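You operate a simulated robot arm through the tools that you are given. There is no shell and no other tool.

Carry out the task below with a simulated two-armed robot. There is one attempt and no reset: what you move stays moved.

JOB
On the worktop beside the sink, fold the checked tea towel in half and then in half again.
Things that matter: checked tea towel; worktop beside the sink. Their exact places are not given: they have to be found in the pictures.

It is judged by the outcome, as a careful person would: the job done as asked, and still so three seconds after it is handed in. It fails if anything else is knocked over, pushed out of place, dropped, spilled or broken. Flat cloth is picked up by pressing the open fingertips on it (5 to 10 N) and closing them slowly along it; thin cloth reads only 2 to 8 mm in the jaws.

ROBOT AND FRAMES
Two 7-joint arms with two-finger grippers on one trunk, on a base that moves. Base frame: it is fixed to the floor where the robot stands at the start and does not move with it; the origin is under the middle of the robot, x ahead of it, y to its left, z up. Readings come in m, degrees, newtons and seconds.
The left shoulder is at the start at [0.024, 0.216, 1.081], the right one opposite. With the tool pointing down near the work surface each hand reaches from about 0.2 to 0.76 m from the robot's upright axis, wherever it stands, measured 20 degrees to its own side. Places, roughly: checked tea towel [1.8, 1.8, 0.9]; worktop beside the sink [1.7, 2, 0.9]. Payload 2.2 kg a hand.
The TCP of each hand is the grasp point between the finger pads, 0.019 m short of the fingertips. In the tool frame z runs along the fingers and y along their closing line. The gripper opens to 0.116 m; its body begins 0.07 m behind the TCP.
Orientation is that of the tool frame in the base frame, as a unit quaternion [x, y, z, w]. With the fingers straight down and closing along the base's y, the tool's x points along the base's -x, its y along +y and its z along -z.

CONTROLS
- The arms move only by the tool nudge_tool. It takes "left_plan", "right_plan" or both (then of equal length, played together; a hand with none holds still); each is one flat list of numbers, 6 for each row, row after row: the shift along the tool's x, y, z in m, then the turn, a rotation vector about the tool's x, y, z in rad. In form: [dx, dy, dz, rx, ry, rz, dx, dy, dz, rx, ry, rz, ...]. A call has 1 to 20 rows; each row is the pose to reach, as a shift and turn from the pose commanded when the call began, along the tool's axes at that moment. "left_gripper" and "right_gripper" are, for a hand that has rows, the closure, from 0 (fully open) to 1 (shut), set as the call begins (left out, the last holds). A row lasts 0.2 s, in which the tool goes at most 0.05 m and 8.6 degrees; a call with a longer step from one row to the next is refused whole, and so is a gripper value outside its range. Where a pose cannot be reached the arm comes as near as it can. A force on the tool above 40 N (or 10 N above the force at the start of the call, whichever is more), or a blocked arm, ends the call early, and 0.2 s more pass. Each finger travels about 0.2035 m/s and halts on what it meets, pressing with about 43 N; the grip force reading is that of the motor and also rises with nothing between the fingers. The clock runs only during rows and for 0.2 s after the last one: add rows that repeat a pose to give the fingers time. The reply holds the time, the measured pose of the TCP, the force on the tool along the base axes, the opening and the grip force, in the units named above and with some noise, with the torque about the TCP (base axes, N m) and any sound that the robot's microphone picked up.
- Cameras (640 x 400 px; columns grow to the right, rows downward): "scene" is now at [0.1339, -0.0183, 1.2678]; the picture's right is [-0.17, -0.99, 0.00], its down [-0.41, 0.07, -0.91] and it looks along [0.90, -0.15, -0.41] (base axes); focal length 276 px, centre (320, 200). "left" rides on the left gripper at [0.069, 0.015, -0.096] in its tool frame; the picture's right is [-0.21, 0.98, 0.00], its down [-0.76, -0.17, -0.63] and it looks along [-0.62, -0.14, 0.77] (tool axes); focal length 251 px, centre (320, 200). "right" rides on the right gripper at [0.069, -0.015, -0.097] in its tool frame; the picture's right is [0.21, 0.98, 0.00], its down [-0.76, 0.17, -0.63] and it looks along [-0.62, 0.14, 0.77] (tool axes); focal length 251 px, centre (320, 200).
- get_image(camera): a new picture of that camera. It takes no simulated time.
- lift_body(by): moves the trunk up (or, below 0, down) by that many m; the arms and the scene camera ride with it, the base frame stays. It gives what a move gives, with no picture.
- drive_base(legs): drives the robot by 1 to 6 legs, each [ahead, left, turn to the left] in m, m and degrees, along the robot's own axes; the way and the turn of a leg run together, so that a leg with both is an arc; at most 1.5 m and 180 degrees a leg. The arms and the cameras ride along, it lands a little off, and it stops where it bumps. It gives what a move gives.
- turn_head(pan, tilt): turns the head with the scene camera to pan (to the left, within 80 degrees either way) and tilt (down, from -29 to 69), counted from straight ahead of the robot. It gives what a move gives.
- measure_at(camera, pixels): for up to 12 pixels [column, row] of the newest picture of that camera ("zoom" is the newest enlarged one), the place [x, y, z] in the base frame of the surface seen there, good to about 0.002 m. It takes no simulated time.
- close_up(camera, box): a new picture of the part [left, top, right, bottom] of that camera's present view, enlarged. It takes no simulated time.
- close_job(): hands the job in; it is judged then, once.

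Unless the task says otherwise, let go and move clear before handing in.

The tools are called after ">>>" as name(argument=value, ...) on one line, values as JSON. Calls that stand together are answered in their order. nudge_tool: Moves the arms, as the interface text tells. Its arguments: {"type":"object","properties":{"left_plan":{"type":"array"},"left_gripper":{"type":"number"},"right_plan":{"type":"array"},"right_gripper":{"type":"number"}},"required":[]} The other tools are called the same way: lift_body (by) moves the trunk up or down; drive_base (legs) drives the base; turn_head (pan, tilt) turns the head that bears the scene camera; get_image (camera) takes a picture; measure_at (camera, pixels) gives the place of the surface under pixels of a picture; close_up (camera, box) takes an enlarged picture of a part of a camera's view; close_job () hands the job in.

At the start:

```text
time: 0.0
left_position: [0.5164, 0.1812, 1.1072]
left_ee_rot: [0.0, 1.0, 0.0, 0.0]
left_ft_force: [0.7, 0.0, -0.5]
left_ft_torque: [-0.04, -0.05, -0.02]
left_width: 0.1161
left_grasp_force: 0.1
right_position: [0.3684, -0.1584, 1.109]
right_ee_rot: [-0.001, 1.0, 0.001, 0.0]
right_ft_force: [0.9, 0.2, 0.2]
right_ft_torque: [0.01, 0.0, 0.02]
right_width: 0.1161
right_grasp_force: 0.0
trunk travel left (down, up): [-0.225, 0.265]
robot x, y, heading: [-0.002, 0.0013, -0.1]
head pan, tilt (commanded): [-9.8, 24.3]
```

scene: 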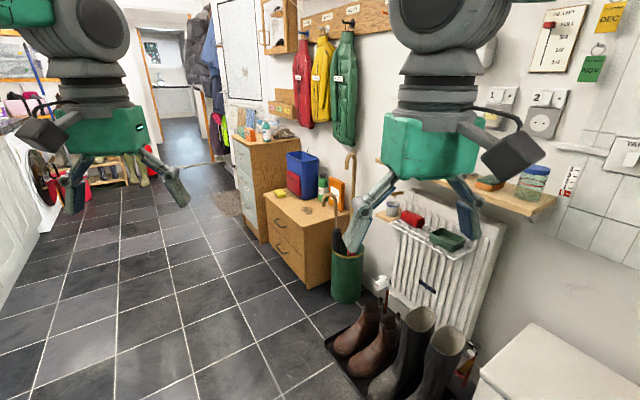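
right: 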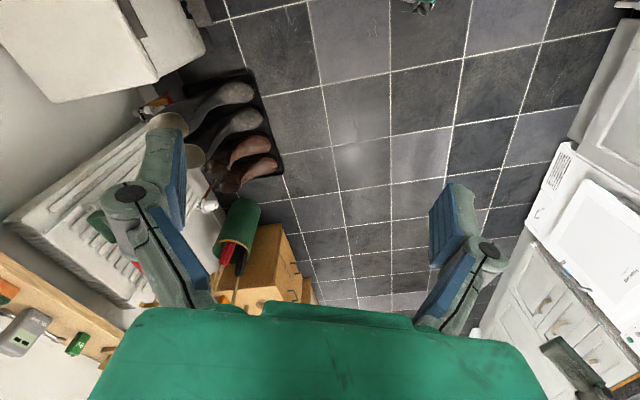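
left: 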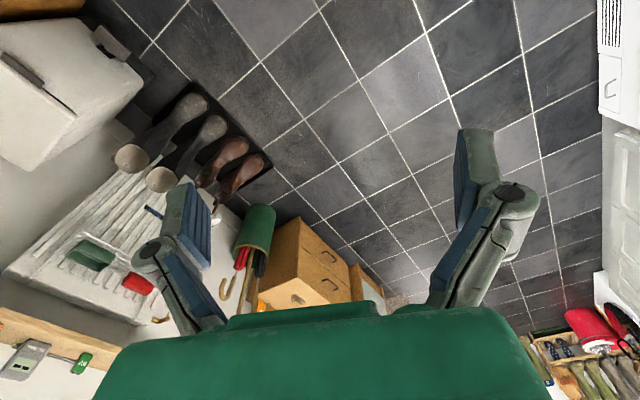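

The pictures show a utility room with the floor clear ahead; the towel is roughly at [1.8, 1.8, 0.9], ahead-left and out of this view. I turn the head left to see the worktop.

>>> turn_head(pan=45, tilt=20)

>>> get_image(camera="scene")

```text
time: 1.2
left_position: [0.5132, 0.183, 1.108]
left_ee_rot: [0.0, 1.0, 0.0, 0.001]
left_ft_force: [0.3, -2.2, 0.6]
left_ft_torque: [0.0, -0.03, -0.01]
left_width: 0.116
left_grasp_force: 0.0
right_position: [0.3669, -0.158, 1.1104]
right_ee_rot: [0.0, 1.0, 0.0, 0.001]
right_ft_force: [-0.3, -0.2, -0.5]
right_ft_torque: [-0.01, 0.0, 0.04]
right_width: 0.1158
right_grasp_force: 0.3
trunk travel left (down, up): [-0.225, 0.265]
robot x, y, heading: [-0.0007, 0.001, 0.2]
head pan, tilt (commanded): [45.0, 20.0]
```

```text
taken
```

scene: 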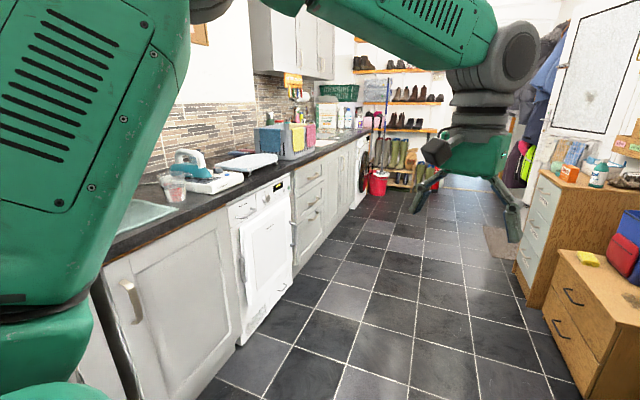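

A worktop runs along the left wall (columns 100-370), with a basin edge near (140,215) and items around (210,180) and (290,140). I enlarge that part and measure a few points.

>>> close_up(camera="scene", box=[120, 60, 400, 235])

>>> measure_at(camera="scene", pixels=[[140, 215], [210, 182], [250, 162], [290, 150], [330, 140], [236, 192], [300, 155], [345, 138], [267, 255], [380, 290]])

```text
2.29 times, centred on (260, 148) of scene
```

zoom: 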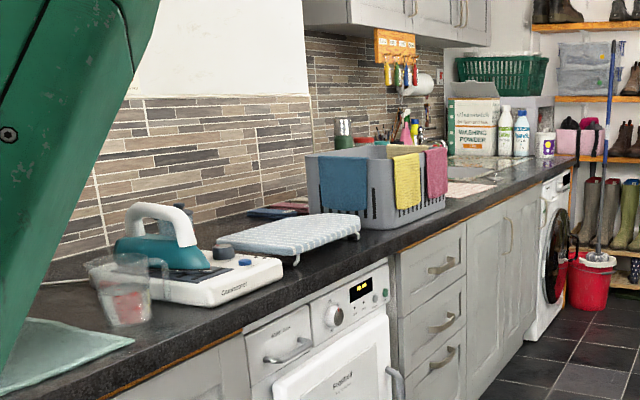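

```text
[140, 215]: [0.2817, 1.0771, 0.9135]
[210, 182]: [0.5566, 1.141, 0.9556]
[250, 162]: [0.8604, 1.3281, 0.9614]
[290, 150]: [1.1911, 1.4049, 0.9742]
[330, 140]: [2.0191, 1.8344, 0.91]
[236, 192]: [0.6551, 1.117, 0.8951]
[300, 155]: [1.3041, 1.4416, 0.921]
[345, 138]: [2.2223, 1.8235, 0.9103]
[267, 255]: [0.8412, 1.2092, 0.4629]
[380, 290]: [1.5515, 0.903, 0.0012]
```

Pixel (470,185) of the enlargement looks like a flat checked cloth behind the grey basket, next to a sink; the green cloth at lower left is another thing. I measure the worktop's front edge and these points.

>>> measure_at(camera="zoom", pixels=[[470, 188], [490, 175], [480, 158], [500, 205], [460, 222], [395, 255], [560, 170], [510, 280], [430, 175], [290, 320], [575, 160], [545, 330]])

>>> close_up(camera="scene", box=[280, 110, 376, 170])

```text
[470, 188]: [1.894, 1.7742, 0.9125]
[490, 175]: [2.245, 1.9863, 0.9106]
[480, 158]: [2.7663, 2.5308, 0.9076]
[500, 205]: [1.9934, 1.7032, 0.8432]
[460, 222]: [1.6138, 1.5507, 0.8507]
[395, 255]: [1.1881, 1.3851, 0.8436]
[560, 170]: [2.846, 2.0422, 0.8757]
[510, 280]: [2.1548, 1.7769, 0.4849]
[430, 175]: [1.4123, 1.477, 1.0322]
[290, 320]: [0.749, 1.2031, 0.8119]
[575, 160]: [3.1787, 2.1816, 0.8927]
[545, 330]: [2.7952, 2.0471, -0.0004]
```

```text
6.67 times, centred on (328, 140) of scene
```

zoom: 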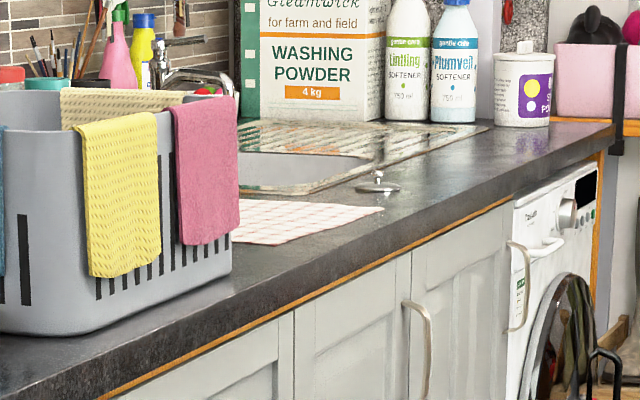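

The red-checked towel lies flat at about (300,222) of the enlargement, between the grey basket and the sink, on the worktop that runs at about 22° to x. Before driving I check the clearance on the right side of the aisle.

>>> measure_at(camera="scene", pixels=[[545, 320], [590, 390], [518, 268], [515, 240], [600, 270], [540, 190], [380, 185], [440, 215], [350, 380], [415, 180], [575, 185]])

>>> turn_head(pan=10, tilt=35)

>>> get_image(camera="scene")

```text
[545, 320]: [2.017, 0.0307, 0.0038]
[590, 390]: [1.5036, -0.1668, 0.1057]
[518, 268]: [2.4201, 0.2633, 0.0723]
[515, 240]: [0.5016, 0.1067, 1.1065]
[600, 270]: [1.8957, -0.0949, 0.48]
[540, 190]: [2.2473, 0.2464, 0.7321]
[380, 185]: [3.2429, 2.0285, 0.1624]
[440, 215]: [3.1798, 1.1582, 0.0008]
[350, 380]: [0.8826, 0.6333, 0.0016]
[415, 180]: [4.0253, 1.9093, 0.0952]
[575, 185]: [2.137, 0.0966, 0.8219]
```

```text
time: 2.2
left_position: [0.5124, 0.1834, 1.1079]
left_ee_rot: [0.0, 1.0, 0.0, 0.001]
left_ft_force: [-0.6, -0.7, 0.0]
left_ft_torque: [-0.01, 0.02, 0.04]
left_width: 0.1159
left_grasp_force: 0.1
right_position: [0.3657, -0.1582, 1.1114]
right_ee_rot: [0.0, 1.0, -0.001, 0.0]
right_ft_force: [-0.2, 0.3, -0.5]
right_ft_torque: [0.03, -0.01, 0.0]
right_width: 0.1161
right_grasp_force: 0.0
trunk travel left (down, up): [-0.225, 0.265]
robot x, y, heading: [-0.0004, 0.0002, -0.0]
head pan, tilt (commanded): [10.0, 35.0]
```

```text
taken
```

scene: 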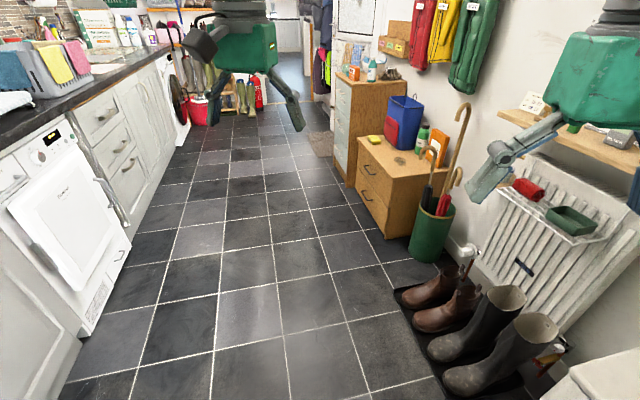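

The aisle is about 1.5 m wide, and the towel lies about 2.3 m along it. I turn parallel to the worktop and drive along the aisle, staying about 0.65 m off the cabinets.

>>> drive_base(legs=[[0, 0, 21.6], [1.2, 0.1, 0], [1.1, 0.05, 0]])

>>> turn_head(pan=75, tilt=35)

>>> get_image(camera="scene")

```text
time: 14.6
left_position: [2.4612, 1.3185, 1.1084]
left_ee_rot: [-0.191, 0.982, -0.001, 0.0]
left_ft_force: [-1.0, -0.1, -0.1]
left_ft_torque: [0.0, 0.0, 0.02]
left_width: 0.1158
left_grasp_force: 0.2
right_position: [2.4529, 0.9475, 1.1109]
right_ee_rot: [-0.191, 0.982, 0.0, 0.001]
right_ft_force: [0.5, -0.3, -0.3]
right_ft_torque: [-0.01, -0.02, 0.01]
right_width: 0.1159
right_grasp_force: 0.0
trunk travel left (down, up): [-0.225, 0.265]
robot x, y, heading: [2.0561, 0.958, 21.8]
head pan, tilt (commanded): [10.0, 35.0]
```

```text
time: 15.9
left_position: [2.4597, 1.3153, 1.1098]
left_ee_rot: [-0.191, 0.982, 0.0, 0.002]
left_ft_force: [-1.0, -1.2, -0.3]
left_ft_torque: [-0.02, 0.02, 0.01]
left_width: 0.1161
left_grasp_force: 0.0
right_position: [2.4508, 0.9453, 1.1117]
right_ee_rot: [-0.191, 0.982, 0.0, 0.001]
right_ft_force: [0.9, -0.8, 0.1]
right_ft_torque: [-0.04, -0.03, 0.02]
right_width: 0.1159
right_grasp_force: 0.1
trunk travel left (down, up): [-0.225, 0.265]
robot x, y, heading: [2.0561, 0.9603, 22.2]
head pan, tilt (commanded): [75.0, 35.0]
```

```text
taken
```

scene: 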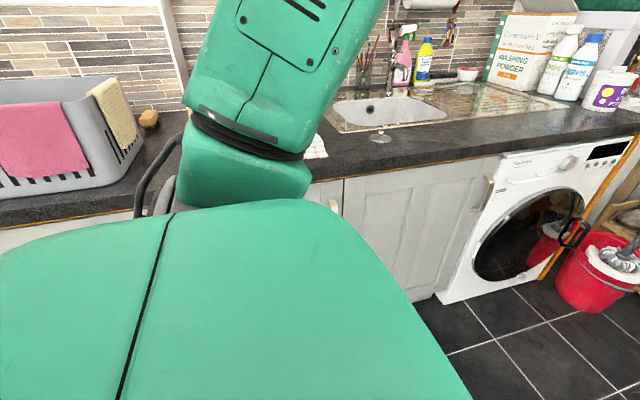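

The basket is at (60,130), the sink at (390,110) and a corner of the towel shows at (318,147). I turn left 90° in place to face the worktop and look again.

>>> drive_base(legs=[[0, 0, 89.5]])

>>> turn_head(pan=0, tilt=40)

>>> get_image(camera="scene")

>>> get_image(camera="left")

>>> get_image(camera="right")

```text
time: 20.2
left_position: [1.6876, 1.3576, 1.1103]
left_ee_rot: [0.833, -0.553, -0.001, -0.001]
left_ft_force: [0.5, -0.1, -0.2]
left_ft_torque: [-0.01, 0.03, -0.01]
left_width: 0.1158
left_grasp_force: 0.1
right_position: [2.0579, 1.3535, 1.1111]
right_ee_rot: [0.833, -0.553, -0.002, -0.001]
right_ft_force: [0.6, 0.2, 0.2]
right_ft_torque: [0.02, 0.01, 0.02]
right_width: 0.116
right_grasp_force: 0.0
trunk travel left (down, up): [-0.225, 0.265]
robot x, y, heading: [2.0548, 0.9594, 112.8]
head pan, tilt (commanded): [75.0, 35.0]
```

```text
time: 21.6
left_position: [1.6891, 1.3553, 1.1105]
left_ee_rot: [0.833, -0.553, -0.002, -0.002]
left_ft_force: [0.6, -0.7, -0.1]
left_ft_torque: [-0.01, 0.01, -0.03]
left_width: 0.116
left_grasp_force: 0.0
right_position: [2.0601, 1.3515, 1.1131]
right_ee_rot: [0.833, -0.553, -0.002, -0.001]
right_ft_force: [-0.2, 0.1, 0.5]
right_ft_torque: [0.03, 0.02, 0.02]
right_width: 0.1156
right_grasp_force: 0.0
trunk travel left (down, up): [-0.225, 0.265]
robot x, y, heading: [2.0549, 0.9562, 113.0]
head pan, tilt (commanded): [0.0, 40.0]
```

```text
taken
```

scene: 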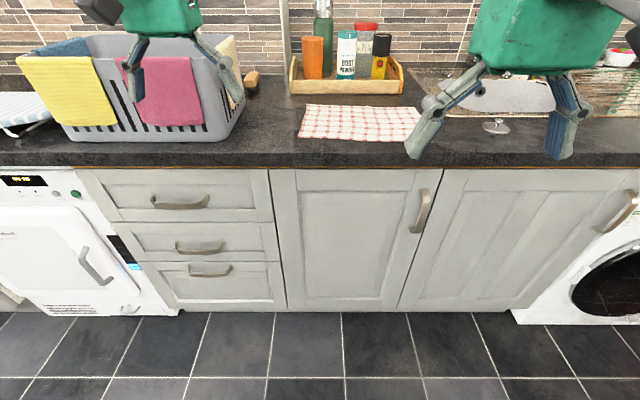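

```text
taken
```

left: 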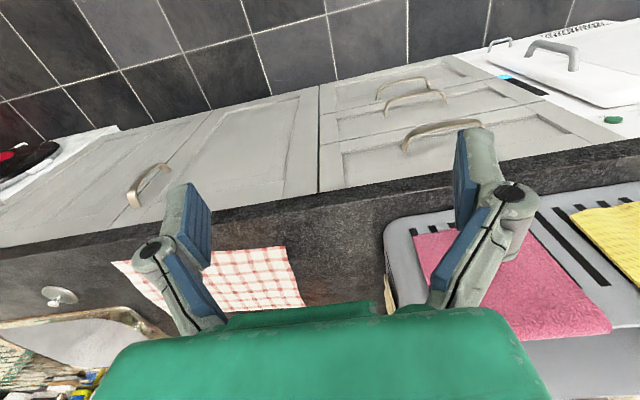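

```text
taken
```

right: 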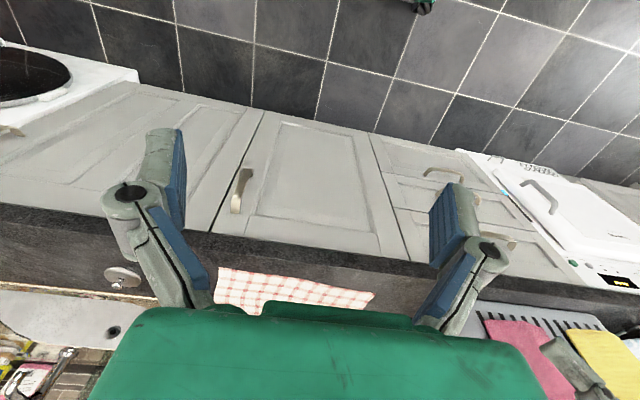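

The checked towel now shows at (360,122) in the scene view, between the basket on the left and the sink plug at (497,126), with a wooden tray behind it. I enlarge it and measure corners.

>>> close_up(camera="scene", box=[200, 40, 520, 240])

>>> measure_at(camera="scene", pixels=[[306, 106], [299, 136], [416, 108], [408, 141], [360, 122], [330, 155], [420, 158], [290, 92], [420, 92], [497, 126], [240, 110], [230, 138]])

```text
2.00 times, centred on (360, 140) of scene
```

zoom: 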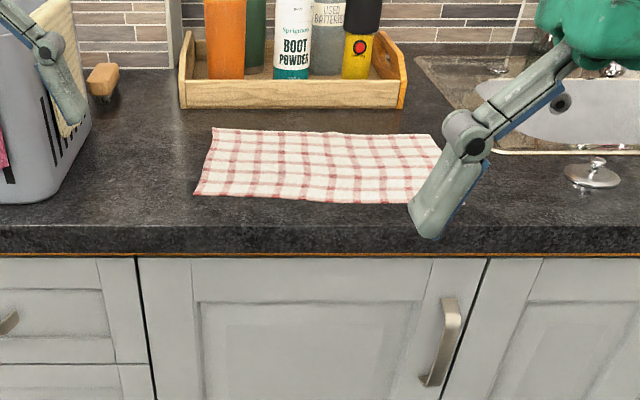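

```text
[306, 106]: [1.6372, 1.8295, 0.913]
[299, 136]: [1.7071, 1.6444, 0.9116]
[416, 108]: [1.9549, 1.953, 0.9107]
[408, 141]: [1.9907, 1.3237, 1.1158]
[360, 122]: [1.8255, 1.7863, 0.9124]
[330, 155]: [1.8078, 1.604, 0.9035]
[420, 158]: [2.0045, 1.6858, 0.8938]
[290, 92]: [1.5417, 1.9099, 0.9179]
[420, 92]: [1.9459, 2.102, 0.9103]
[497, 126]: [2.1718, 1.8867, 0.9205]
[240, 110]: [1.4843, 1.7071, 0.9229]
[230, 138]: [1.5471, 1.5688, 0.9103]
```

The towel is about 0.34 m long along the worktop and 0.2 m deep, corners near (306,106), (299,136) and (416,108); the tray sits close behind it. I measure the tray, the basket and the free gaps, then look down at my own base.

>>> measure_at(camera="zoom", pixels=[[200, 108], [390, 108], [190, 85], [392, 85], [320, 134], [438, 138], [212, 130], [196, 193], [320, 201], [405, 203], [88, 120], [100, 80]])

>>> measure_at(camera="scene", pixels=[[240, 95], [215, 45], [225, 140], [322, 10], [346, 40], [380, 42], [360, 165], [405, 70], [500, 118], [520, 100], [470, 110]])

>>> turn_head(pan=0, tilt=69)

>>> get_image(camera="scene")

```text
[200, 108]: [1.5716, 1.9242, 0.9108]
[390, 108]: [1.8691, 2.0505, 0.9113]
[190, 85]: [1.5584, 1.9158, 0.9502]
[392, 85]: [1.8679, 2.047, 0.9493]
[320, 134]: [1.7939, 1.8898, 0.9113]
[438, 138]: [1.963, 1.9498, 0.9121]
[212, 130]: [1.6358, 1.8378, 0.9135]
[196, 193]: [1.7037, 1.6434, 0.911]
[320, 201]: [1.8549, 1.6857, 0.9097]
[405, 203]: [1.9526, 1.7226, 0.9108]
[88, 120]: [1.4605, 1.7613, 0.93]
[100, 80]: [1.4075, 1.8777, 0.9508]
```

```text
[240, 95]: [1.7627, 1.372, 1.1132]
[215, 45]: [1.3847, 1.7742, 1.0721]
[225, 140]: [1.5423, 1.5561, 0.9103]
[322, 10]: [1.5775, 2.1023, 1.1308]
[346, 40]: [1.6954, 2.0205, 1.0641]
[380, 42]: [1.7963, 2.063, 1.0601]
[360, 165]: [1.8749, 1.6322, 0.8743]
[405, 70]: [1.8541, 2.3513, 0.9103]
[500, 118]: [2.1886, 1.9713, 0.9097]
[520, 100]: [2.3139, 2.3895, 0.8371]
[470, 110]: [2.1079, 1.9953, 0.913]
```

```text
time: 22.6
left_position: [1.6886, 1.3547, 1.1124]
left_ee_rot: [0.833, -0.553, -0.002, -0.001]
left_ft_force: [-0.3, 0.0, 0.3]
left_ft_torque: [-0.02, 0.01, -0.02]
left_width: 0.1159
left_grasp_force: 0.0
right_position: [2.0585, 1.3513, 1.1122]
right_ee_rot: [0.833, -0.553, -0.002, -0.001]
right_ft_force: [0.1, -0.2, 0.1]
right_ft_torque: [0.01, 0.03, -0.01]
right_width: 0.1162
right_grasp_force: 0.1
trunk travel left (down, up): [-0.225, 0.265]
robot x, y, heading: [2.0541, 0.953, 113.0]
head pan, tilt (commanded): [0.0, 68.8]
```

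```text
taken
```

scene: 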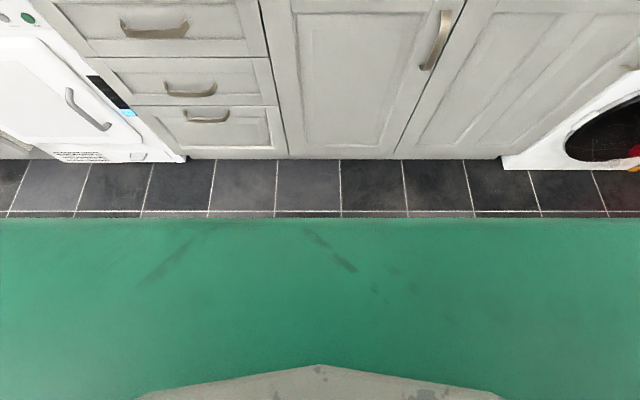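

The green slab in rows 220-400 is the robot's own body; cabinets lie above row 160. I measure how far it reaches to know how close I can drive.

>>> measure_at(camera="scene", pixels=[[320, 222], [60, 222], [600, 222], [320, 300], [320, 380], [320, 205], [320, 163], [100, 165], [560, 168]])

```text
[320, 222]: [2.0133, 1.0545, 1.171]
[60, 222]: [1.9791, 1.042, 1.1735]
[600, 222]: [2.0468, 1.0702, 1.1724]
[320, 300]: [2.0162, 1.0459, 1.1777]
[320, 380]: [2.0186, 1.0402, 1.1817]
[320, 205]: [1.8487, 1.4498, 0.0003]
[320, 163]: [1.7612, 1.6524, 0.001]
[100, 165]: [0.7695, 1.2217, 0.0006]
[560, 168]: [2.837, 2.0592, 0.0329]
```

The floor is free for about 0.7 m up to the cabinets, and the towel's centre is about 0.87 m ahead and 0.10 m to the right. I move in about 0.22 m, shift right 0.1 m and square up to the towel.

>>> drive_base(legs=[[0.0, -0.1, -3], [0.2, 0, 0]])

>>> turn_head(pan=0, tilt=50)

>>> get_image(camera="scene")

```text
time: 24.9
left_position: [1.7643, 1.6075, 1.1144]
left_ee_rot: [0.817, -0.577, -0.008, 0.007]
left_ft_force: [1.7, 0.5, -0.7]
left_ft_torque: [-0.1, 0.12, 0.03]
left_width: 0.116
left_grasp_force: 0.0
right_position: [2.1307, 1.5834, 1.1091]
right_ee_rot: [0.817, -0.577, -0.008, 0.007]
right_ft_force: [0.5, 0.5, 0.8]
right_ft_torque: [-0.05, 0.07, -0.04]
right_width: 0.1159
right_grasp_force: 0.1
trunk travel left (down, up): [-0.225, 0.265]
robot x, y, heading: [2.081, 1.1808, 109.3]
head pan, tilt (commanded): [0.0, 68.8]
```

```text
time: 25.7
left_position: [1.7711, 1.6078, 1.1167]
left_ee_rot: [0.815, -0.579, -0.011, 0.007]
left_ft_force: [0.2, 0.1, 0.5]
left_ft_torque: [0.0, 0.06, 0.01]
left_width: 0.1163
left_grasp_force: 0.0
right_position: [2.1388, 1.5831, 1.1034]
right_ee_rot: [0.817, -0.576, -0.002, 0.014]
right_ft_force: [-0.1, 0.4, 1.0]
right_ft_torque: [0.04, 0.01, -0.01]
right_width: 0.1162
right_grasp_force: 0.0
trunk travel left (down, up): [-0.225, 0.265]
robot x, y, heading: [2.0831, 1.1831, 109.6]
head pan, tilt (commanded): [0.0, 50.0]
```

```text
taken
```

scene: 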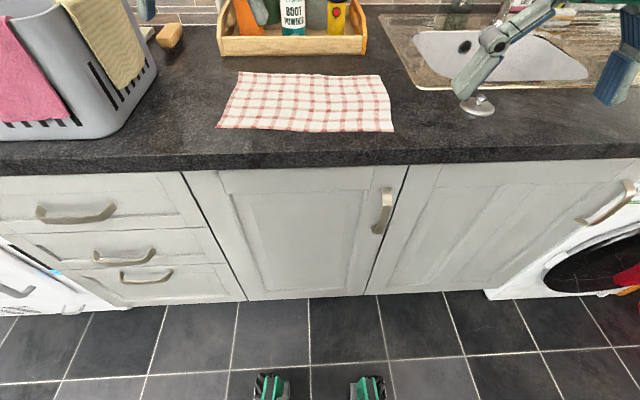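

The picture now shows the towel clear of the hands at (305,100), corners near (240,72), (217,128), (380,75), (394,131); two green feet of my base show at (270,385). The readings show a small tilt, so I re-measure to check the frame.

>>> measure_at(camera="scene", pixels=[[240, 73], [218, 127], [379, 76], [393, 130], [310, 75], [305, 130], [305, 100], [270, 385], [368, 385], [300, 165], [225, 50], [362, 50]])

>>> turn_head(pan=0, tilt=40)

>>> get_image(camera="scene")

```text
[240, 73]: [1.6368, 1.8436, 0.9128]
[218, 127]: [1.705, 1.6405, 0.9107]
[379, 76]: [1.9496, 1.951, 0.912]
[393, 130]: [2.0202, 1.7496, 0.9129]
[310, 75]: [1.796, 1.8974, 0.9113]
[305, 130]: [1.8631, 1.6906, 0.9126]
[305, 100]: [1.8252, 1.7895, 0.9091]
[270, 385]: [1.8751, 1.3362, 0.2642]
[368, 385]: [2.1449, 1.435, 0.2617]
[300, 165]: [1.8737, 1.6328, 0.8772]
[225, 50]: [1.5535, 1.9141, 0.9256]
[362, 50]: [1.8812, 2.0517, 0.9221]
```

```text
time: 26.4
left_position: [1.7294, 1.5949, 1.1097]
left_ee_rot: [0.817, -0.577, 0.0, -0.005]
left_ft_force: [-1.1, 0.8, 0.3]
left_ft_torque: [-0.05, -0.07, 0.03]
left_width: 0.1163
left_grasp_force: 0.0
right_position: [2.0985, 1.5708, 1.1095]
right_ee_rot: [0.817, -0.576, 0.005, -0.001]
right_ft_force: [-0.8, 0.6, -1.6]
right_ft_torque: [0.02, -0.04, -0.02]
right_width: 0.1162
right_grasp_force: 0.1
trunk travel left (down, up): [-0.225, 0.265]
robot x, y, heading: [2.0798, 1.1784, 109.6]
head pan, tilt (commanded): [0.0, 40.0]
```

```text
taken
```

scene: 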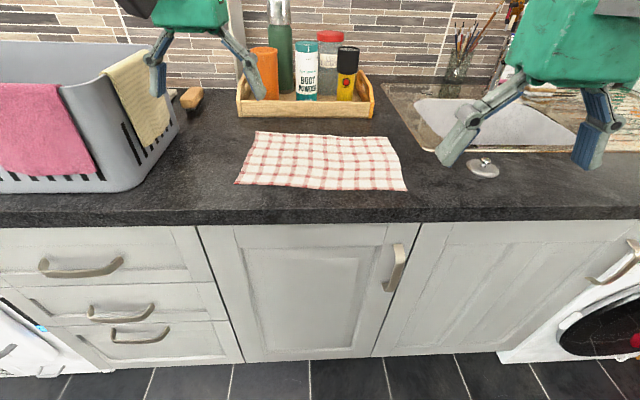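

The robot has settled (left hand back at forward 0.51) and the towel measures 0.333 × 0.214 m, turned 19.0°, centre (1.828, 1.796), 0.67 m ahead of me. I move 0.09 m closer and 0.03 m left so that its back edge is in reach.

>>> drive_base(legs=[[0.09, 0.03, -0.5]])

>>> turn_head(pan=0, tilt=48)

>>> turn_head(pan=0, tilt=50)

>>> get_image(camera="scene")

```text
time: 27.6
left_position: [1.7635, 1.6981, 1.1234]
left_ee_rot: [0.812, -0.584, -0.023, 0.019]
left_ft_force: [2.5, 1.1, -0.9]
left_ft_torque: [-0.02, 0.23, -0.04]
left_width: 0.1161
left_grasp_force: 0.0
right_position: [2.1286, 1.6684, 1.1004]
right_ee_rot: [0.813, -0.581, -0.015, 0.027]
right_ft_force: [0.8, 0.3, 2.1]
right_ft_torque: [-0.02, 0.15, -0.02]
right_width: 0.1157
right_grasp_force: 0.0
trunk travel left (down, up): [-0.225, 0.265]
robot x, y, heading: [2.0397, 1.2638, 109.2]
head pan, tilt (commanded): [0.0, 40.0]
```

```text
time: 28.3
left_position: [1.7263, 1.6898, 1.1163]
left_ee_rot: [0.812, -0.584, -0.01, 0.007]
left_ft_force: [-0.6, 0.4, 0.4]
left_ft_torque: [-0.02, -0.04, 0.03]
left_width: 0.1159
left_grasp_force: 0.0
right_position: [2.0908, 1.6627, 1.099]
right_ee_rot: [0.813, -0.581, 0.004, 0.02]
right_ft_force: [-0.4, 0.1, -0.1]
right_ft_torque: [0.0, -0.06, 0.02]
right_width: 0.1162
right_grasp_force: 0.1
trunk travel left (down, up): [-0.225, 0.265]
robot x, y, heading: [2.037, 1.2591, 109.2]
head pan, tilt (commanded): [0.0, 48.0]
```

```text
time: 28.9
left_position: [1.6933, 1.6767, 1.1152]
left_ee_rot: [0.814, -0.581, -0.005, -0.004]
left_ft_force: [-2.0, -1.0, 1.5]
left_ft_torque: [0.05, -0.24, 0.06]
left_width: 0.116
left_grasp_force: 0.1
right_position: [2.0595, 1.6487, 1.1091]
right_ee_rot: [0.815, -0.579, 0.005, 0.003]
right_ft_force: [-0.9, -0.3, 0.3]
right_ft_torque: [0.05, -0.12, 0.04]
right_width: 0.1159
right_grasp_force: 0.1
trunk travel left (down, up): [-0.225, 0.265]
robot x, y, heading: [2.0279, 1.2607, 109.2]
head pan, tilt (commanded): [0.0, 50.0]
```

```text
taken
```

scene: 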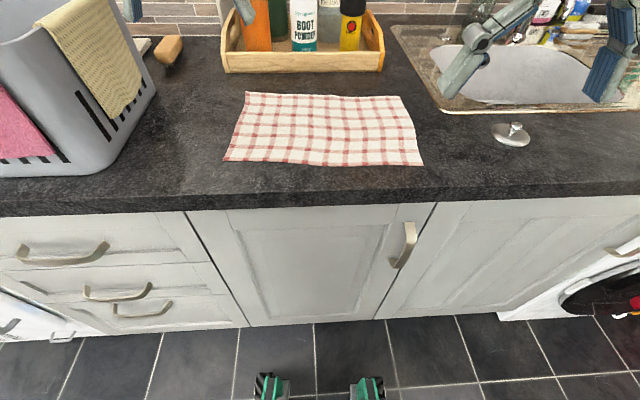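

The towel lies at (325,130) with clear space around it; the body still rocks after the drive. I wait with the arms still and bring both grippers to about 0.04 m opening.

>>> nudge_tool(left_plan=[0, 0, 0, 0, 0, 0, 0, 0, 0, 0, 0, 0, 0, 0, 0, 0, 0, 0, 0, 0, 0, 0, 0, 0, 0, 0, 0, 0, 0, 0, 0, 0, 0, 0, 0, 0, 0, 0, 0, 0, 0, 0, 0, 0, 0, 0, 0, 0], right_plan=[0, 0, 0, 0, 0, 0, 0, 0, 0, 0, 0, 0, 0, 0, 0, 0, 0, 0, 0, 0, 0, 0, 0, 0, 0, 0, 0, 0, 0, 0, 0, 0, 0, 0, 0, 0, 0, 0, 0, 0, 0, 0, 0, 0, 0, 0, 0, 0], left_gripper=0.66, right_gripper=0.66)

>>> get_image(camera="scene")

```text
time: 30.9
left_position: [1.7463, 1.6917, 1.1222]
left_ee_rot: [0.812, -0.583, -0.019, 0.016]
left_ft_force: [2.1, 1.0, 0.8]
left_ft_torque: [-0.01, 0.13, 0.0]
left_width: 0.0394
left_grasp_force: 0.2
right_position: [2.1108, 1.6635, 1.0931]
right_ee_rot: [0.814, -0.58, -0.002, 0.03]
right_ft_force: [0.4, -0.1, -0.5]
right_ft_torque: [-0.04, 0.08, -0.02]
right_width: 0.0392
right_grasp_force: 0.0
trunk travel left (down, up): [-0.225, 0.265]
robot x, y, heading: [2.0304, 1.268, 109.1]
head pan, tilt (commanded): [0.0, 50.0]
stopped in row 8 (left hand): the arm was blocked; the commanded pose is now the measured one
```

```text
taken
```

scene: 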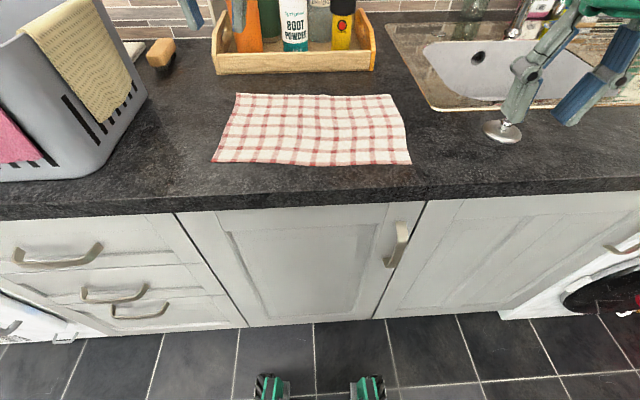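

The left arm was reported blocked while the body rocks by about 3° (hand heights 1.122 and 1.093). I look around to see whether anything touches and let it settle.

>>> turn_head(pan=40, tilt=30)

>>> get_image(camera="scene")

>>> turn_head(pan=-40, tilt=30)

>>> get_image(camera="scene")

>>> get_image(camera="left")

>>> get_image(camera="right")

```text
time: 32.0
left_position: [1.7656, 1.6986, 1.1239]
left_ee_rot: [0.811, -0.584, -0.024, 0.021]
left_ft_force: [1.3, 1.0, -0.8]
left_ft_torque: [-0.03, 0.19, 0.01]
left_width: 0.0392
left_grasp_force: 0.1
right_position: [2.1291, 1.6708, 1.0952]
right_ee_rot: [0.813, -0.582, -0.01, 0.032]
right_ft_force: [1.4, 0.1, 0.6]
right_ft_torque: [-0.04, 0.15, 0.02]
right_width: 0.0394
right_grasp_force: 0.0
trunk travel left (down, up): [-0.225, 0.265]
robot x, y, heading: [2.0314, 1.2639, 108.9]
head pan, tilt (commanded): [40.0, 30.0]
```

```text
taken
```

scene: 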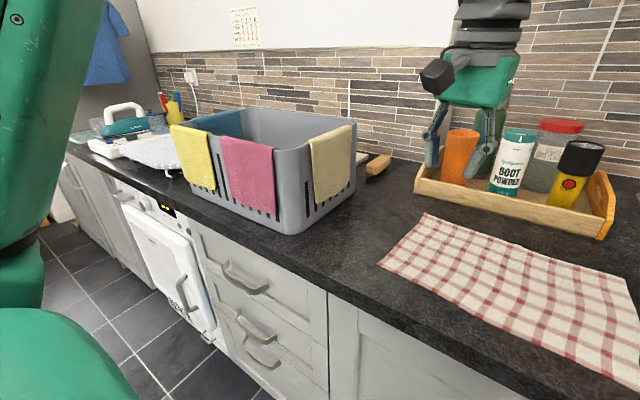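

```text
time: 33.5
left_position: [1.7624, 1.6984, 1.1241]
left_ee_rot: [0.811, -0.584, -0.023, 0.02]
left_ft_force: [1.7, 1.2, -0.7]
left_ft_torque: [-0.01, 0.17, 0.06]
left_width: 0.0394
left_grasp_force: 0.2
right_position: [2.1276, 1.6698, 1.0914]
right_ee_rot: [0.813, -0.581, -0.005, 0.035]
right_ft_force: [0.7, 0.3, 0.3]
right_ft_torque: [-0.03, 0.1, 0.02]
right_width: 0.0394
right_grasp_force: 0.1
trunk travel left (down, up): [-0.225, 0.265]
robot x, y, heading: [2.0335, 1.2638, 108.9]
head pan, tilt (commanded): [-40.0, 30.0]
```

```text
taken
```

scene: 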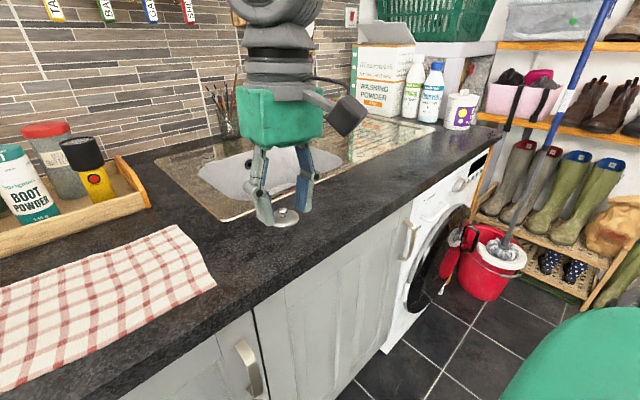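

```text
taken
```

left: 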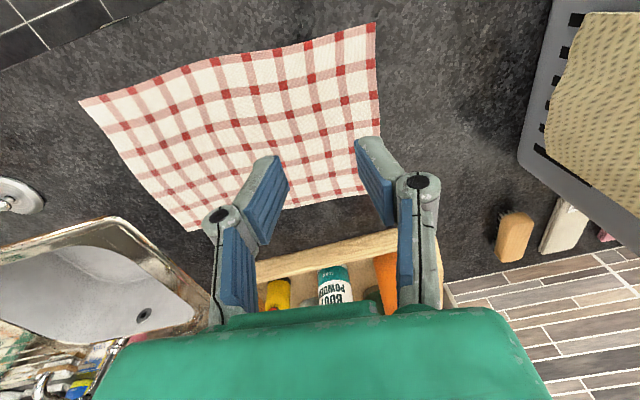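

```text
taken
```

right: 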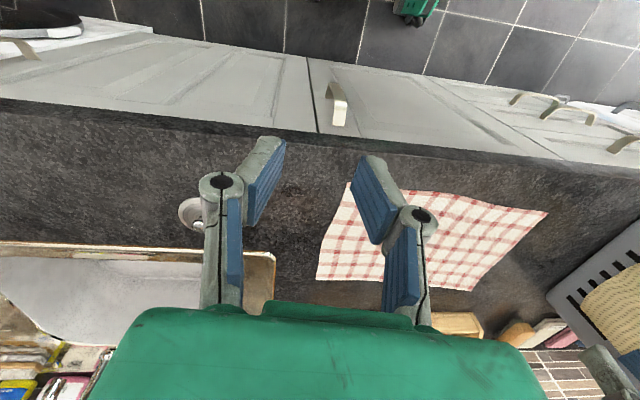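

Nothing appears to touch: both hands are in free air (left above (480,120) near the tray, right above the plug). The readings keep a lean of about 3°, so I wait again and compare.

>>> turn_head(pan=0, tilt=69)

>>> get_image(camera="scene")

>>> turn_head(pan=0, tilt=50)

>>> get_image(camera="scene")

```text
time: 34.6
left_position: [1.7565, 1.696, 1.1241]
left_ee_rot: [0.812, -0.583, -0.021, 0.018]
left_ft_force: [1.8, 0.6, 0.3]
left_ft_torque: [-0.01, 0.09, -0.02]
left_width: 0.0394
left_grasp_force: 0.1
right_position: [2.12, 1.6676, 1.0969]
right_ee_rot: [0.814, -0.58, -0.01, 0.028]
right_ft_force: [0.5, 0.4, 0.0]
right_ft_torque: [-0.02, 0.06, -0.02]
right_width: 0.0396
right_grasp_force: 0.0
trunk travel left (down, up): [-0.225, 0.265]
robot x, y, heading: [2.028, 1.2629, 109.1]
head pan, tilt (commanded): [0.0, 68.8]
```

```text
taken
```

scene: 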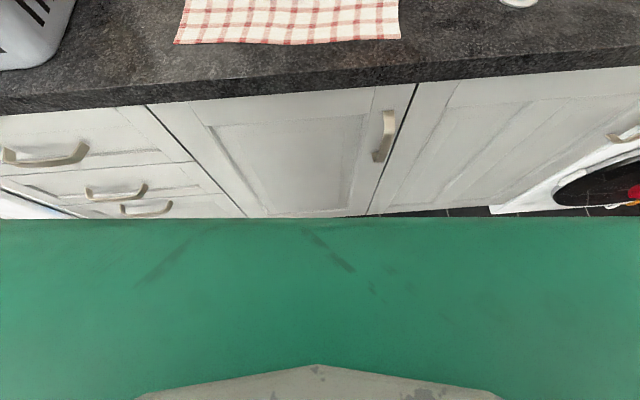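

```text
time: 35.4
left_position: [1.7635, 1.6974, 1.1245]
left_ee_rot: [0.812, -0.584, -0.023, 0.02]
left_ft_force: [1.3, 0.8, -1.0]
left_ft_torque: [0.01, 0.08, -0.02]
left_width: 0.0394
left_grasp_force: 0.0
right_position: [2.1287, 1.6695, 1.0952]
right_ee_rot: [0.814, -0.581, -0.01, 0.031]
right_ft_force: [0.7, 1.3, -0.3]
right_ft_torque: [-0.05, 0.02, -0.03]
right_width: 0.0397
right_grasp_force: 0.1
trunk travel left (down, up): [-0.225, 0.265]
robot x, y, heading: [2.0363, 1.2632, 109.3]
head pan, tilt (commanded): [0.0, 50.0]
```

```text
taken
```

scene: 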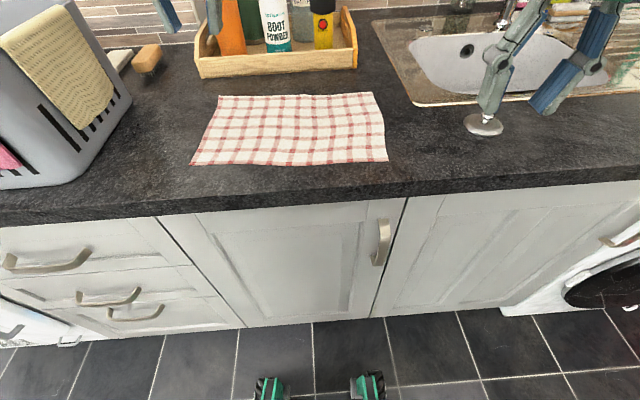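

The lean to the right persists (left hand 1.124, right 1.095), as if something up high or at the base were touching. I look up to see whether the arms or head meet a wall cupboard.

>>> turn_head(pan=20, tilt=-15)

>>> get_image(camera="scene")

>>> turn_head(pan=75, tilt=40)

>>> get_image(camera="scene")

>>> turn_head(pan=-75, tilt=40)

>>> get_image(camera="scene")

```text
time: 36.7
left_position: [1.7194, 1.6832, 1.1188]
left_ee_rot: [0.813, -0.582, -0.012, 0.006]
left_ft_force: [0.2, 0.0, -0.9]
left_ft_torque: [0.0, -0.07, 0.02]
left_width: 0.0394
left_grasp_force: 0.1
right_position: [2.0857, 1.6557, 1.096]
right_ee_rot: [0.814, -0.581, 0.005, 0.021]
right_ft_force: [-1.0, -0.2, -1.7]
right_ft_torque: [0.03, -0.06, -0.03]
right_width: 0.0391
right_grasp_force: 0.1
trunk travel left (down, up): [-0.225, 0.265]
robot x, y, heading: [2.0234, 1.2593, 108.9]
head pan, tilt (commanded): [20.0, -15.0]
```

```text
taken
```

scene: 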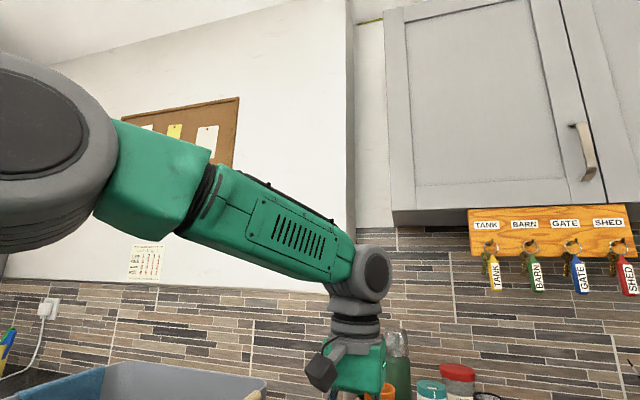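

```text
time: 38.0
left_position: [1.7535, 1.6952, 1.1217]
left_ee_rot: [0.813, -0.582, -0.02, 0.017]
left_ft_force: [0.5, 0.4, -0.5]
left_ft_torque: [-0.04, 0.09, 0.0]
left_width: 0.0393
left_grasp_force: 0.1
right_position: [2.1174, 1.6655, 1.0978]
right_ee_rot: [0.814, -0.58, -0.01, 0.027]
right_ft_force: [0.6, 0.0, 1.1]
right_ft_torque: [-0.02, 0.06, -0.04]
right_width: 0.0393
right_grasp_force: 0.1
trunk travel left (down, up): [-0.225, 0.265]
robot x, y, heading: [2.0337, 1.2602, 109.1]
head pan, tilt (commanded): [75.0, 40.0]
```

```text
taken
```

scene: 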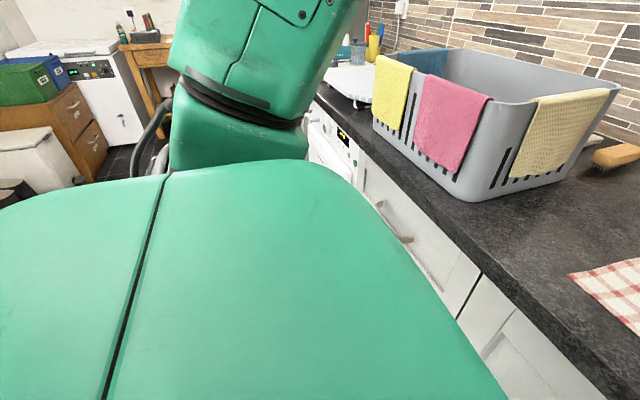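

```text
time: 40.3
left_position: [1.7718, 1.7011, 1.1252]
left_ee_rot: [0.811, -0.584, -0.025, 0.022]
left_ft_force: [1.5, 0.4, 0.6]
left_ft_torque: [-0.08, 0.17, -0.01]
left_width: 0.0394
left_grasp_force: 0.1
right_position: [2.1344, 1.6724, 1.0913]
right_ee_rot: [0.813, -0.582, -0.008, 0.037]
right_ft_force: [1.3, 0.2, 1.1]
right_ft_torque: [-0.04, 0.16, 0.01]
right_width: 0.0393
right_grasp_force: 0.1
trunk travel left (down, up): [-0.225, 0.265]
robot x, y, heading: [2.033, 1.2669, 109.0]
head pan, tilt (commanded): [-75.0, 40.0]
```

```text
taken
```

scene: 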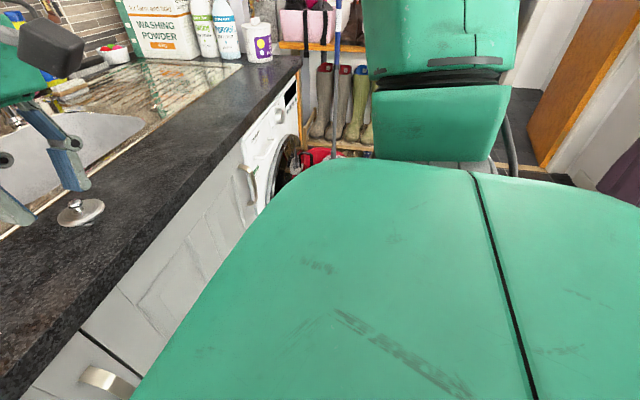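

The last picture shows my own green body slab beside the cabinet fronts, with a cabinet handle at (110,380). I measure the slab's edge against the worktop and handle to find a possible contact.

>>> measure_at(camera="scene", pixels=[[150, 385], [250, 240], [320, 170], [110, 380], [60, 360], [30, 385], [470, 300], [600, 200], [80, 215], [440, 90]])

>>> turn_head(pan=-75, tilt=69)

>>> get_image(camera="scene")

```text
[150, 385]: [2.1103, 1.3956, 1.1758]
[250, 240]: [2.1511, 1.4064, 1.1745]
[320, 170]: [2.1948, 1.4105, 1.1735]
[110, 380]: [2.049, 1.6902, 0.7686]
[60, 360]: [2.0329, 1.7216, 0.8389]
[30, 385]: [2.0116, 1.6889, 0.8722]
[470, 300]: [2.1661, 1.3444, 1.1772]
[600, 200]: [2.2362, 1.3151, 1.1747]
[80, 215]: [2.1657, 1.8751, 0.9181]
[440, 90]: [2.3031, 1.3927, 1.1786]
```

```text
time: 41.3
left_position: [1.7776, 1.704, 1.1259]
left_ee_rot: [0.811, -0.583, -0.027, 0.024]
left_ft_force: [1.6, 0.8, 0.6]
left_ft_torque: [-0.1, 0.11, 0.01]
left_width: 0.0393
left_grasp_force: 0.0
right_position: [2.1425, 1.6744, 1.0929]
right_ee_rot: [0.813, -0.581, -0.012, 0.037]
right_ft_force: [1.4, 0.4, 0.3]
right_ft_torque: [0.01, 0.07, -0.03]
right_width: 0.0395
right_grasp_force: 0.1
trunk travel left (down, up): [-0.225, 0.265]
robot x, y, heading: [2.0382, 1.266, 109.3]
head pan, tilt (commanded): [-75.0, 68.8]
```

```text
taken
```

scene: 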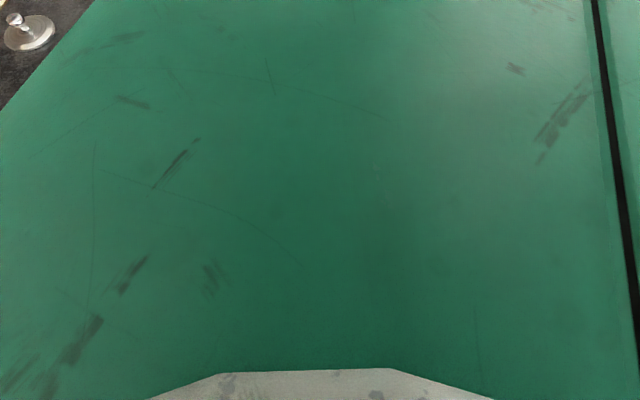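

The body slab is 0.3 m clear of the worktop, so any contact must be at floor level. I back off a few centimetres to see whether the lean goes away.

>>> drive_base(legs=[[-0.04, 0, 0]])

>>> turn_head(pan=0, tilt=50)

>>> nudge_tool(right_plan=[0, 0, 0, 0, 0, 0, 0, 0, 0, 0, 0, 0, 0, 0, 0, 0, 0, 0, 0, 0, 0, 0, 0, 0])

>>> get_image(camera="scene")

```text
time: 42.1
left_position: [1.7897, 1.6652, 1.1243]
left_ee_rot: [0.812, -0.583, -0.026, 0.023]
left_ft_force: [3.1, 1.1, 0.2]
left_ft_torque: [-0.1, 0.33, -0.02]
left_width: 0.0394
left_grasp_force: 0.1
right_position: [2.1525, 1.6373, 1.0905]
right_ee_rot: [0.813, -0.581, -0.01, 0.038]
right_ft_force: [2.5, 0.5, 0.6]
right_ft_torque: [-0.06, 0.2, -0.01]
right_width: 0.0396
right_grasp_force: 0.0
trunk travel left (down, up): [-0.225, 0.265]
robot x, y, heading: [2.0503, 1.2255, 109.2]
head pan, tilt (commanded): [-75.0, 68.8]
```

```text
time: 43.6
left_position: [1.7644, 1.6531, 1.124]
left_ee_rot: [0.811, -0.584, -0.021, 0.011]
left_ft_force: [0.9, 0.7, -0.5]
left_ft_torque: [-0.01, 0.03, -0.04]
left_width: 0.0394
left_grasp_force: 0.0
right_position: [2.1274, 1.6259, 1.0922]
right_ee_rot: [0.813, -0.582, 0.003, 0.031]
right_ft_force: [-0.3, 0.4, 0.2]
right_ft_torque: [-0.04, 0.01, -0.06]
right_width: 0.0397
right_grasp_force: 0.1
trunk travel left (down, up): [-0.225, 0.265]
robot x, y, heading: [2.0543, 1.225, 109.6]
head pan, tilt (commanded): [0.0, 50.0]
```

```text
time: 44.8
left_position: [1.7735, 1.65, 1.1253]
left_ee_rot: [0.811, -0.585, -0.021, 0.011]
left_ft_force: [0.2, -0.5, 0.9]
left_ft_torque: [0.02, 0.03, 0.01]
left_width: 0.0392
left_grasp_force: 0.0
right_position: [2.1351, 1.6234, 1.0967]
right_ee_rot: [0.813, -0.582, -0.001, 0.03]
right_ft_force: [0.6, -0.2, 1.2]
right_ft_torque: [0.0, -0.03, 0.0]
right_width: 0.0393
right_grasp_force: 0.0
trunk travel left (down, up): [-0.225, 0.265]
robot x, y, heading: [2.0583, 1.2267, 109.5]
head pan, tilt (commanded): [0.0, 50.0]
stopped in row 4 (right hand): the arm was blocked; the commanded pose is now the measured one
```

```text
taken
```

scene: 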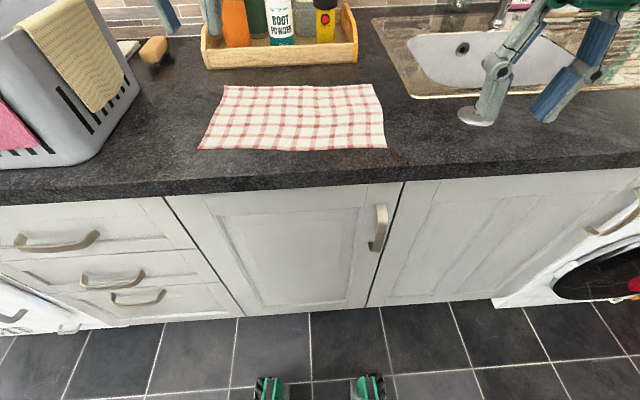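

After backing off 4 cm it still leans about 2.7° to the right, so it is not a cabinet contact; the towel at (295,118) is untouched. I test whether a lower trunk steadies the body, since the hands are well above everything under them.

>>> lift_body(by=-0.06)

>>> turn_head(pan=0, tilt=48)

>>> turn_head(pan=0, tilt=50)

>>> turn_head(pan=0, tilt=48)

```text
time: 45.8
left_position: [1.7401, 1.6409, 1.0618]
left_ee_rot: [0.811, -0.584, -0.013, 0.0]
left_ft_force: [-2.2, -0.7, -0.7]
left_ft_torque: [0.02, -0.09, -0.01]
left_width: 0.0395
left_grasp_force: 0.0
right_position: [2.1045, 1.6135, 1.041]
right_ee_rot: [0.813, -0.582, 0.007, 0.018]
right_ft_force: [-1.3, 0.7, -0.7]
right_ft_torque: [0.0, -0.07, 0.06]
right_width: 0.0392
right_grasp_force: 0.1
trunk travel left (down, up): [-0.165, 0.325]
robot x, y, heading: [2.0548, 1.2292, 109.1]
head pan, tilt (commanded): [0.0, 50.0]
```

```text
time: 46.4
left_position: [1.7803, 1.655, 1.0659]
left_ee_rot: [0.81, -0.586, -0.023, 0.013]
left_ft_force: [0.8, 1.3, -0.4]
left_ft_torque: [-0.02, 0.03, 0.02]
left_width: 0.0395
left_grasp_force: 0.0
right_position: [2.1441, 1.6254, 1.0344]
right_ee_rot: [0.812, -0.583, -0.002, 0.032]
right_ft_force: [1.1, 0.2, 0.6]
right_ft_torque: [0.01, 0.02, 0.01]
right_width: 0.0393
right_grasp_force: 0.1
trunk travel left (down, up): [-0.165, 0.325]
robot x, y, heading: [2.063, 1.2287, 108.9]
head pan, tilt (commanded): [0.0, 48.0]
```

```text
time: 47.0
left_position: [1.7925, 1.6599, 1.0645]
left_ee_rot: [0.809, -0.587, -0.026, 0.017]
left_ft_force: [2.2, -0.2, -1.1]
left_ft_torque: [-0.05, 0.12, 0.01]
left_width: 0.0391
left_grasp_force: 0.0
right_position: [2.1533, 1.63, 1.0305]
right_ee_rot: [0.811, -0.584, -0.001, 0.039]
right_ft_force: [1.1, -0.2, 0.2]
right_ft_torque: [-0.03, 0.11, 0.0]
right_width: 0.0396
right_grasp_force: 0.0
trunk travel left (down, up): [-0.165, 0.325]
robot x, y, heading: [2.0614, 1.2343, 109.2]
head pan, tilt (commanded): [0.0, 50.0]
```

```text
time: 47.7
left_position: [1.7528, 1.6462, 1.0618]
left_ee_rot: [0.811, -0.584, -0.017, 0.003]
left_ft_force: [-1.2, -0.9, -0.1]
left_ft_torque: [0.0, -0.07, 0.01]
left_width: 0.0394
left_grasp_force: 0.0
right_position: [2.1163, 1.6185, 1.0356]
right_ee_rot: [0.812, -0.582, 0.008, 0.026]
right_ft_force: [-0.9, 0.5, -0.9]
right_ft_torque: [0.0, 0.0, -0.01]
right_width: 0.0395
right_grasp_force: 0.0
trunk travel left (down, up): [-0.165, 0.325]
robot x, y, heading: [2.0565, 1.2281, 109.3]
head pan, tilt (commanded): [0.0, 48.0]
```

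The body rocks steadily between about 0.5° and 3.5° to the right, which would spoil a neat fold. I tilt the right hand so that its camera looks back and down at my base and the floor under it.

>>> nudge_tool(right_plan=[0, 0, 0, 0, 0.14, 0, 0, 0, 0, 0, 0.28, 0, 0, 0, 0, 0, 0.42, 0, 0, 0, 0, 0, 0.56, 0, 0, 0, 0, 0, 0.7, 0])

>>> get_image(camera="right")

>>> get_image(camera="scene")

```text
time: 48.9
left_position: [1.7859, 1.6584, 1.0658]
left_ee_rot: [0.809, -0.587, -0.024, 0.015]
left_ft_force: [1.0, 1.0, -0.1]
left_ft_torque: [-0.06, 0.08, 0.0]
left_width: 0.0393
left_grasp_force: 0.0
right_position: [2.1475, 1.6302, 1.0349]
right_ee_rot: [0.763, -0.536, 0.275, 0.233]
right_ft_force: [0.5, 0.8, -0.5]
right_ft_torque: [-0.04, 0.04, -0.07]
right_width: 0.0392
right_grasp_force: 0.1
trunk travel left (down, up): [-0.165, 0.325]
robot x, y, heading: [2.0635, 1.2304, 109.1]
head pan, tilt (commanded): [0.0, 48.0]
```

```text
taken
```

right: 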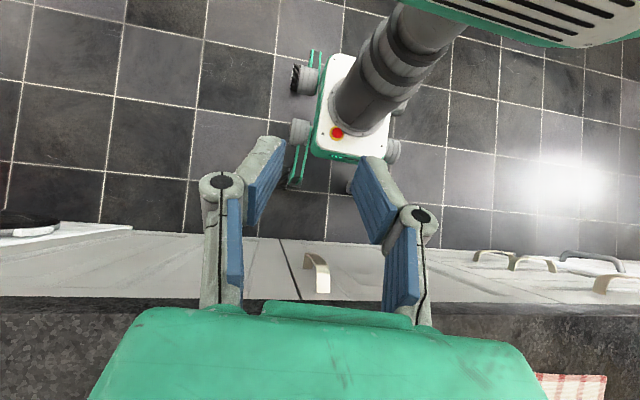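

```text
taken
```

scene: 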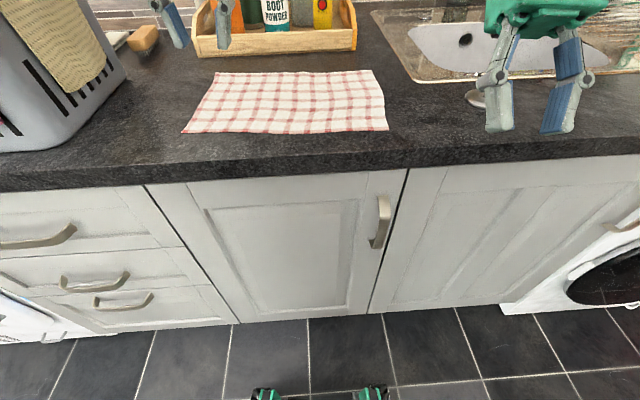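

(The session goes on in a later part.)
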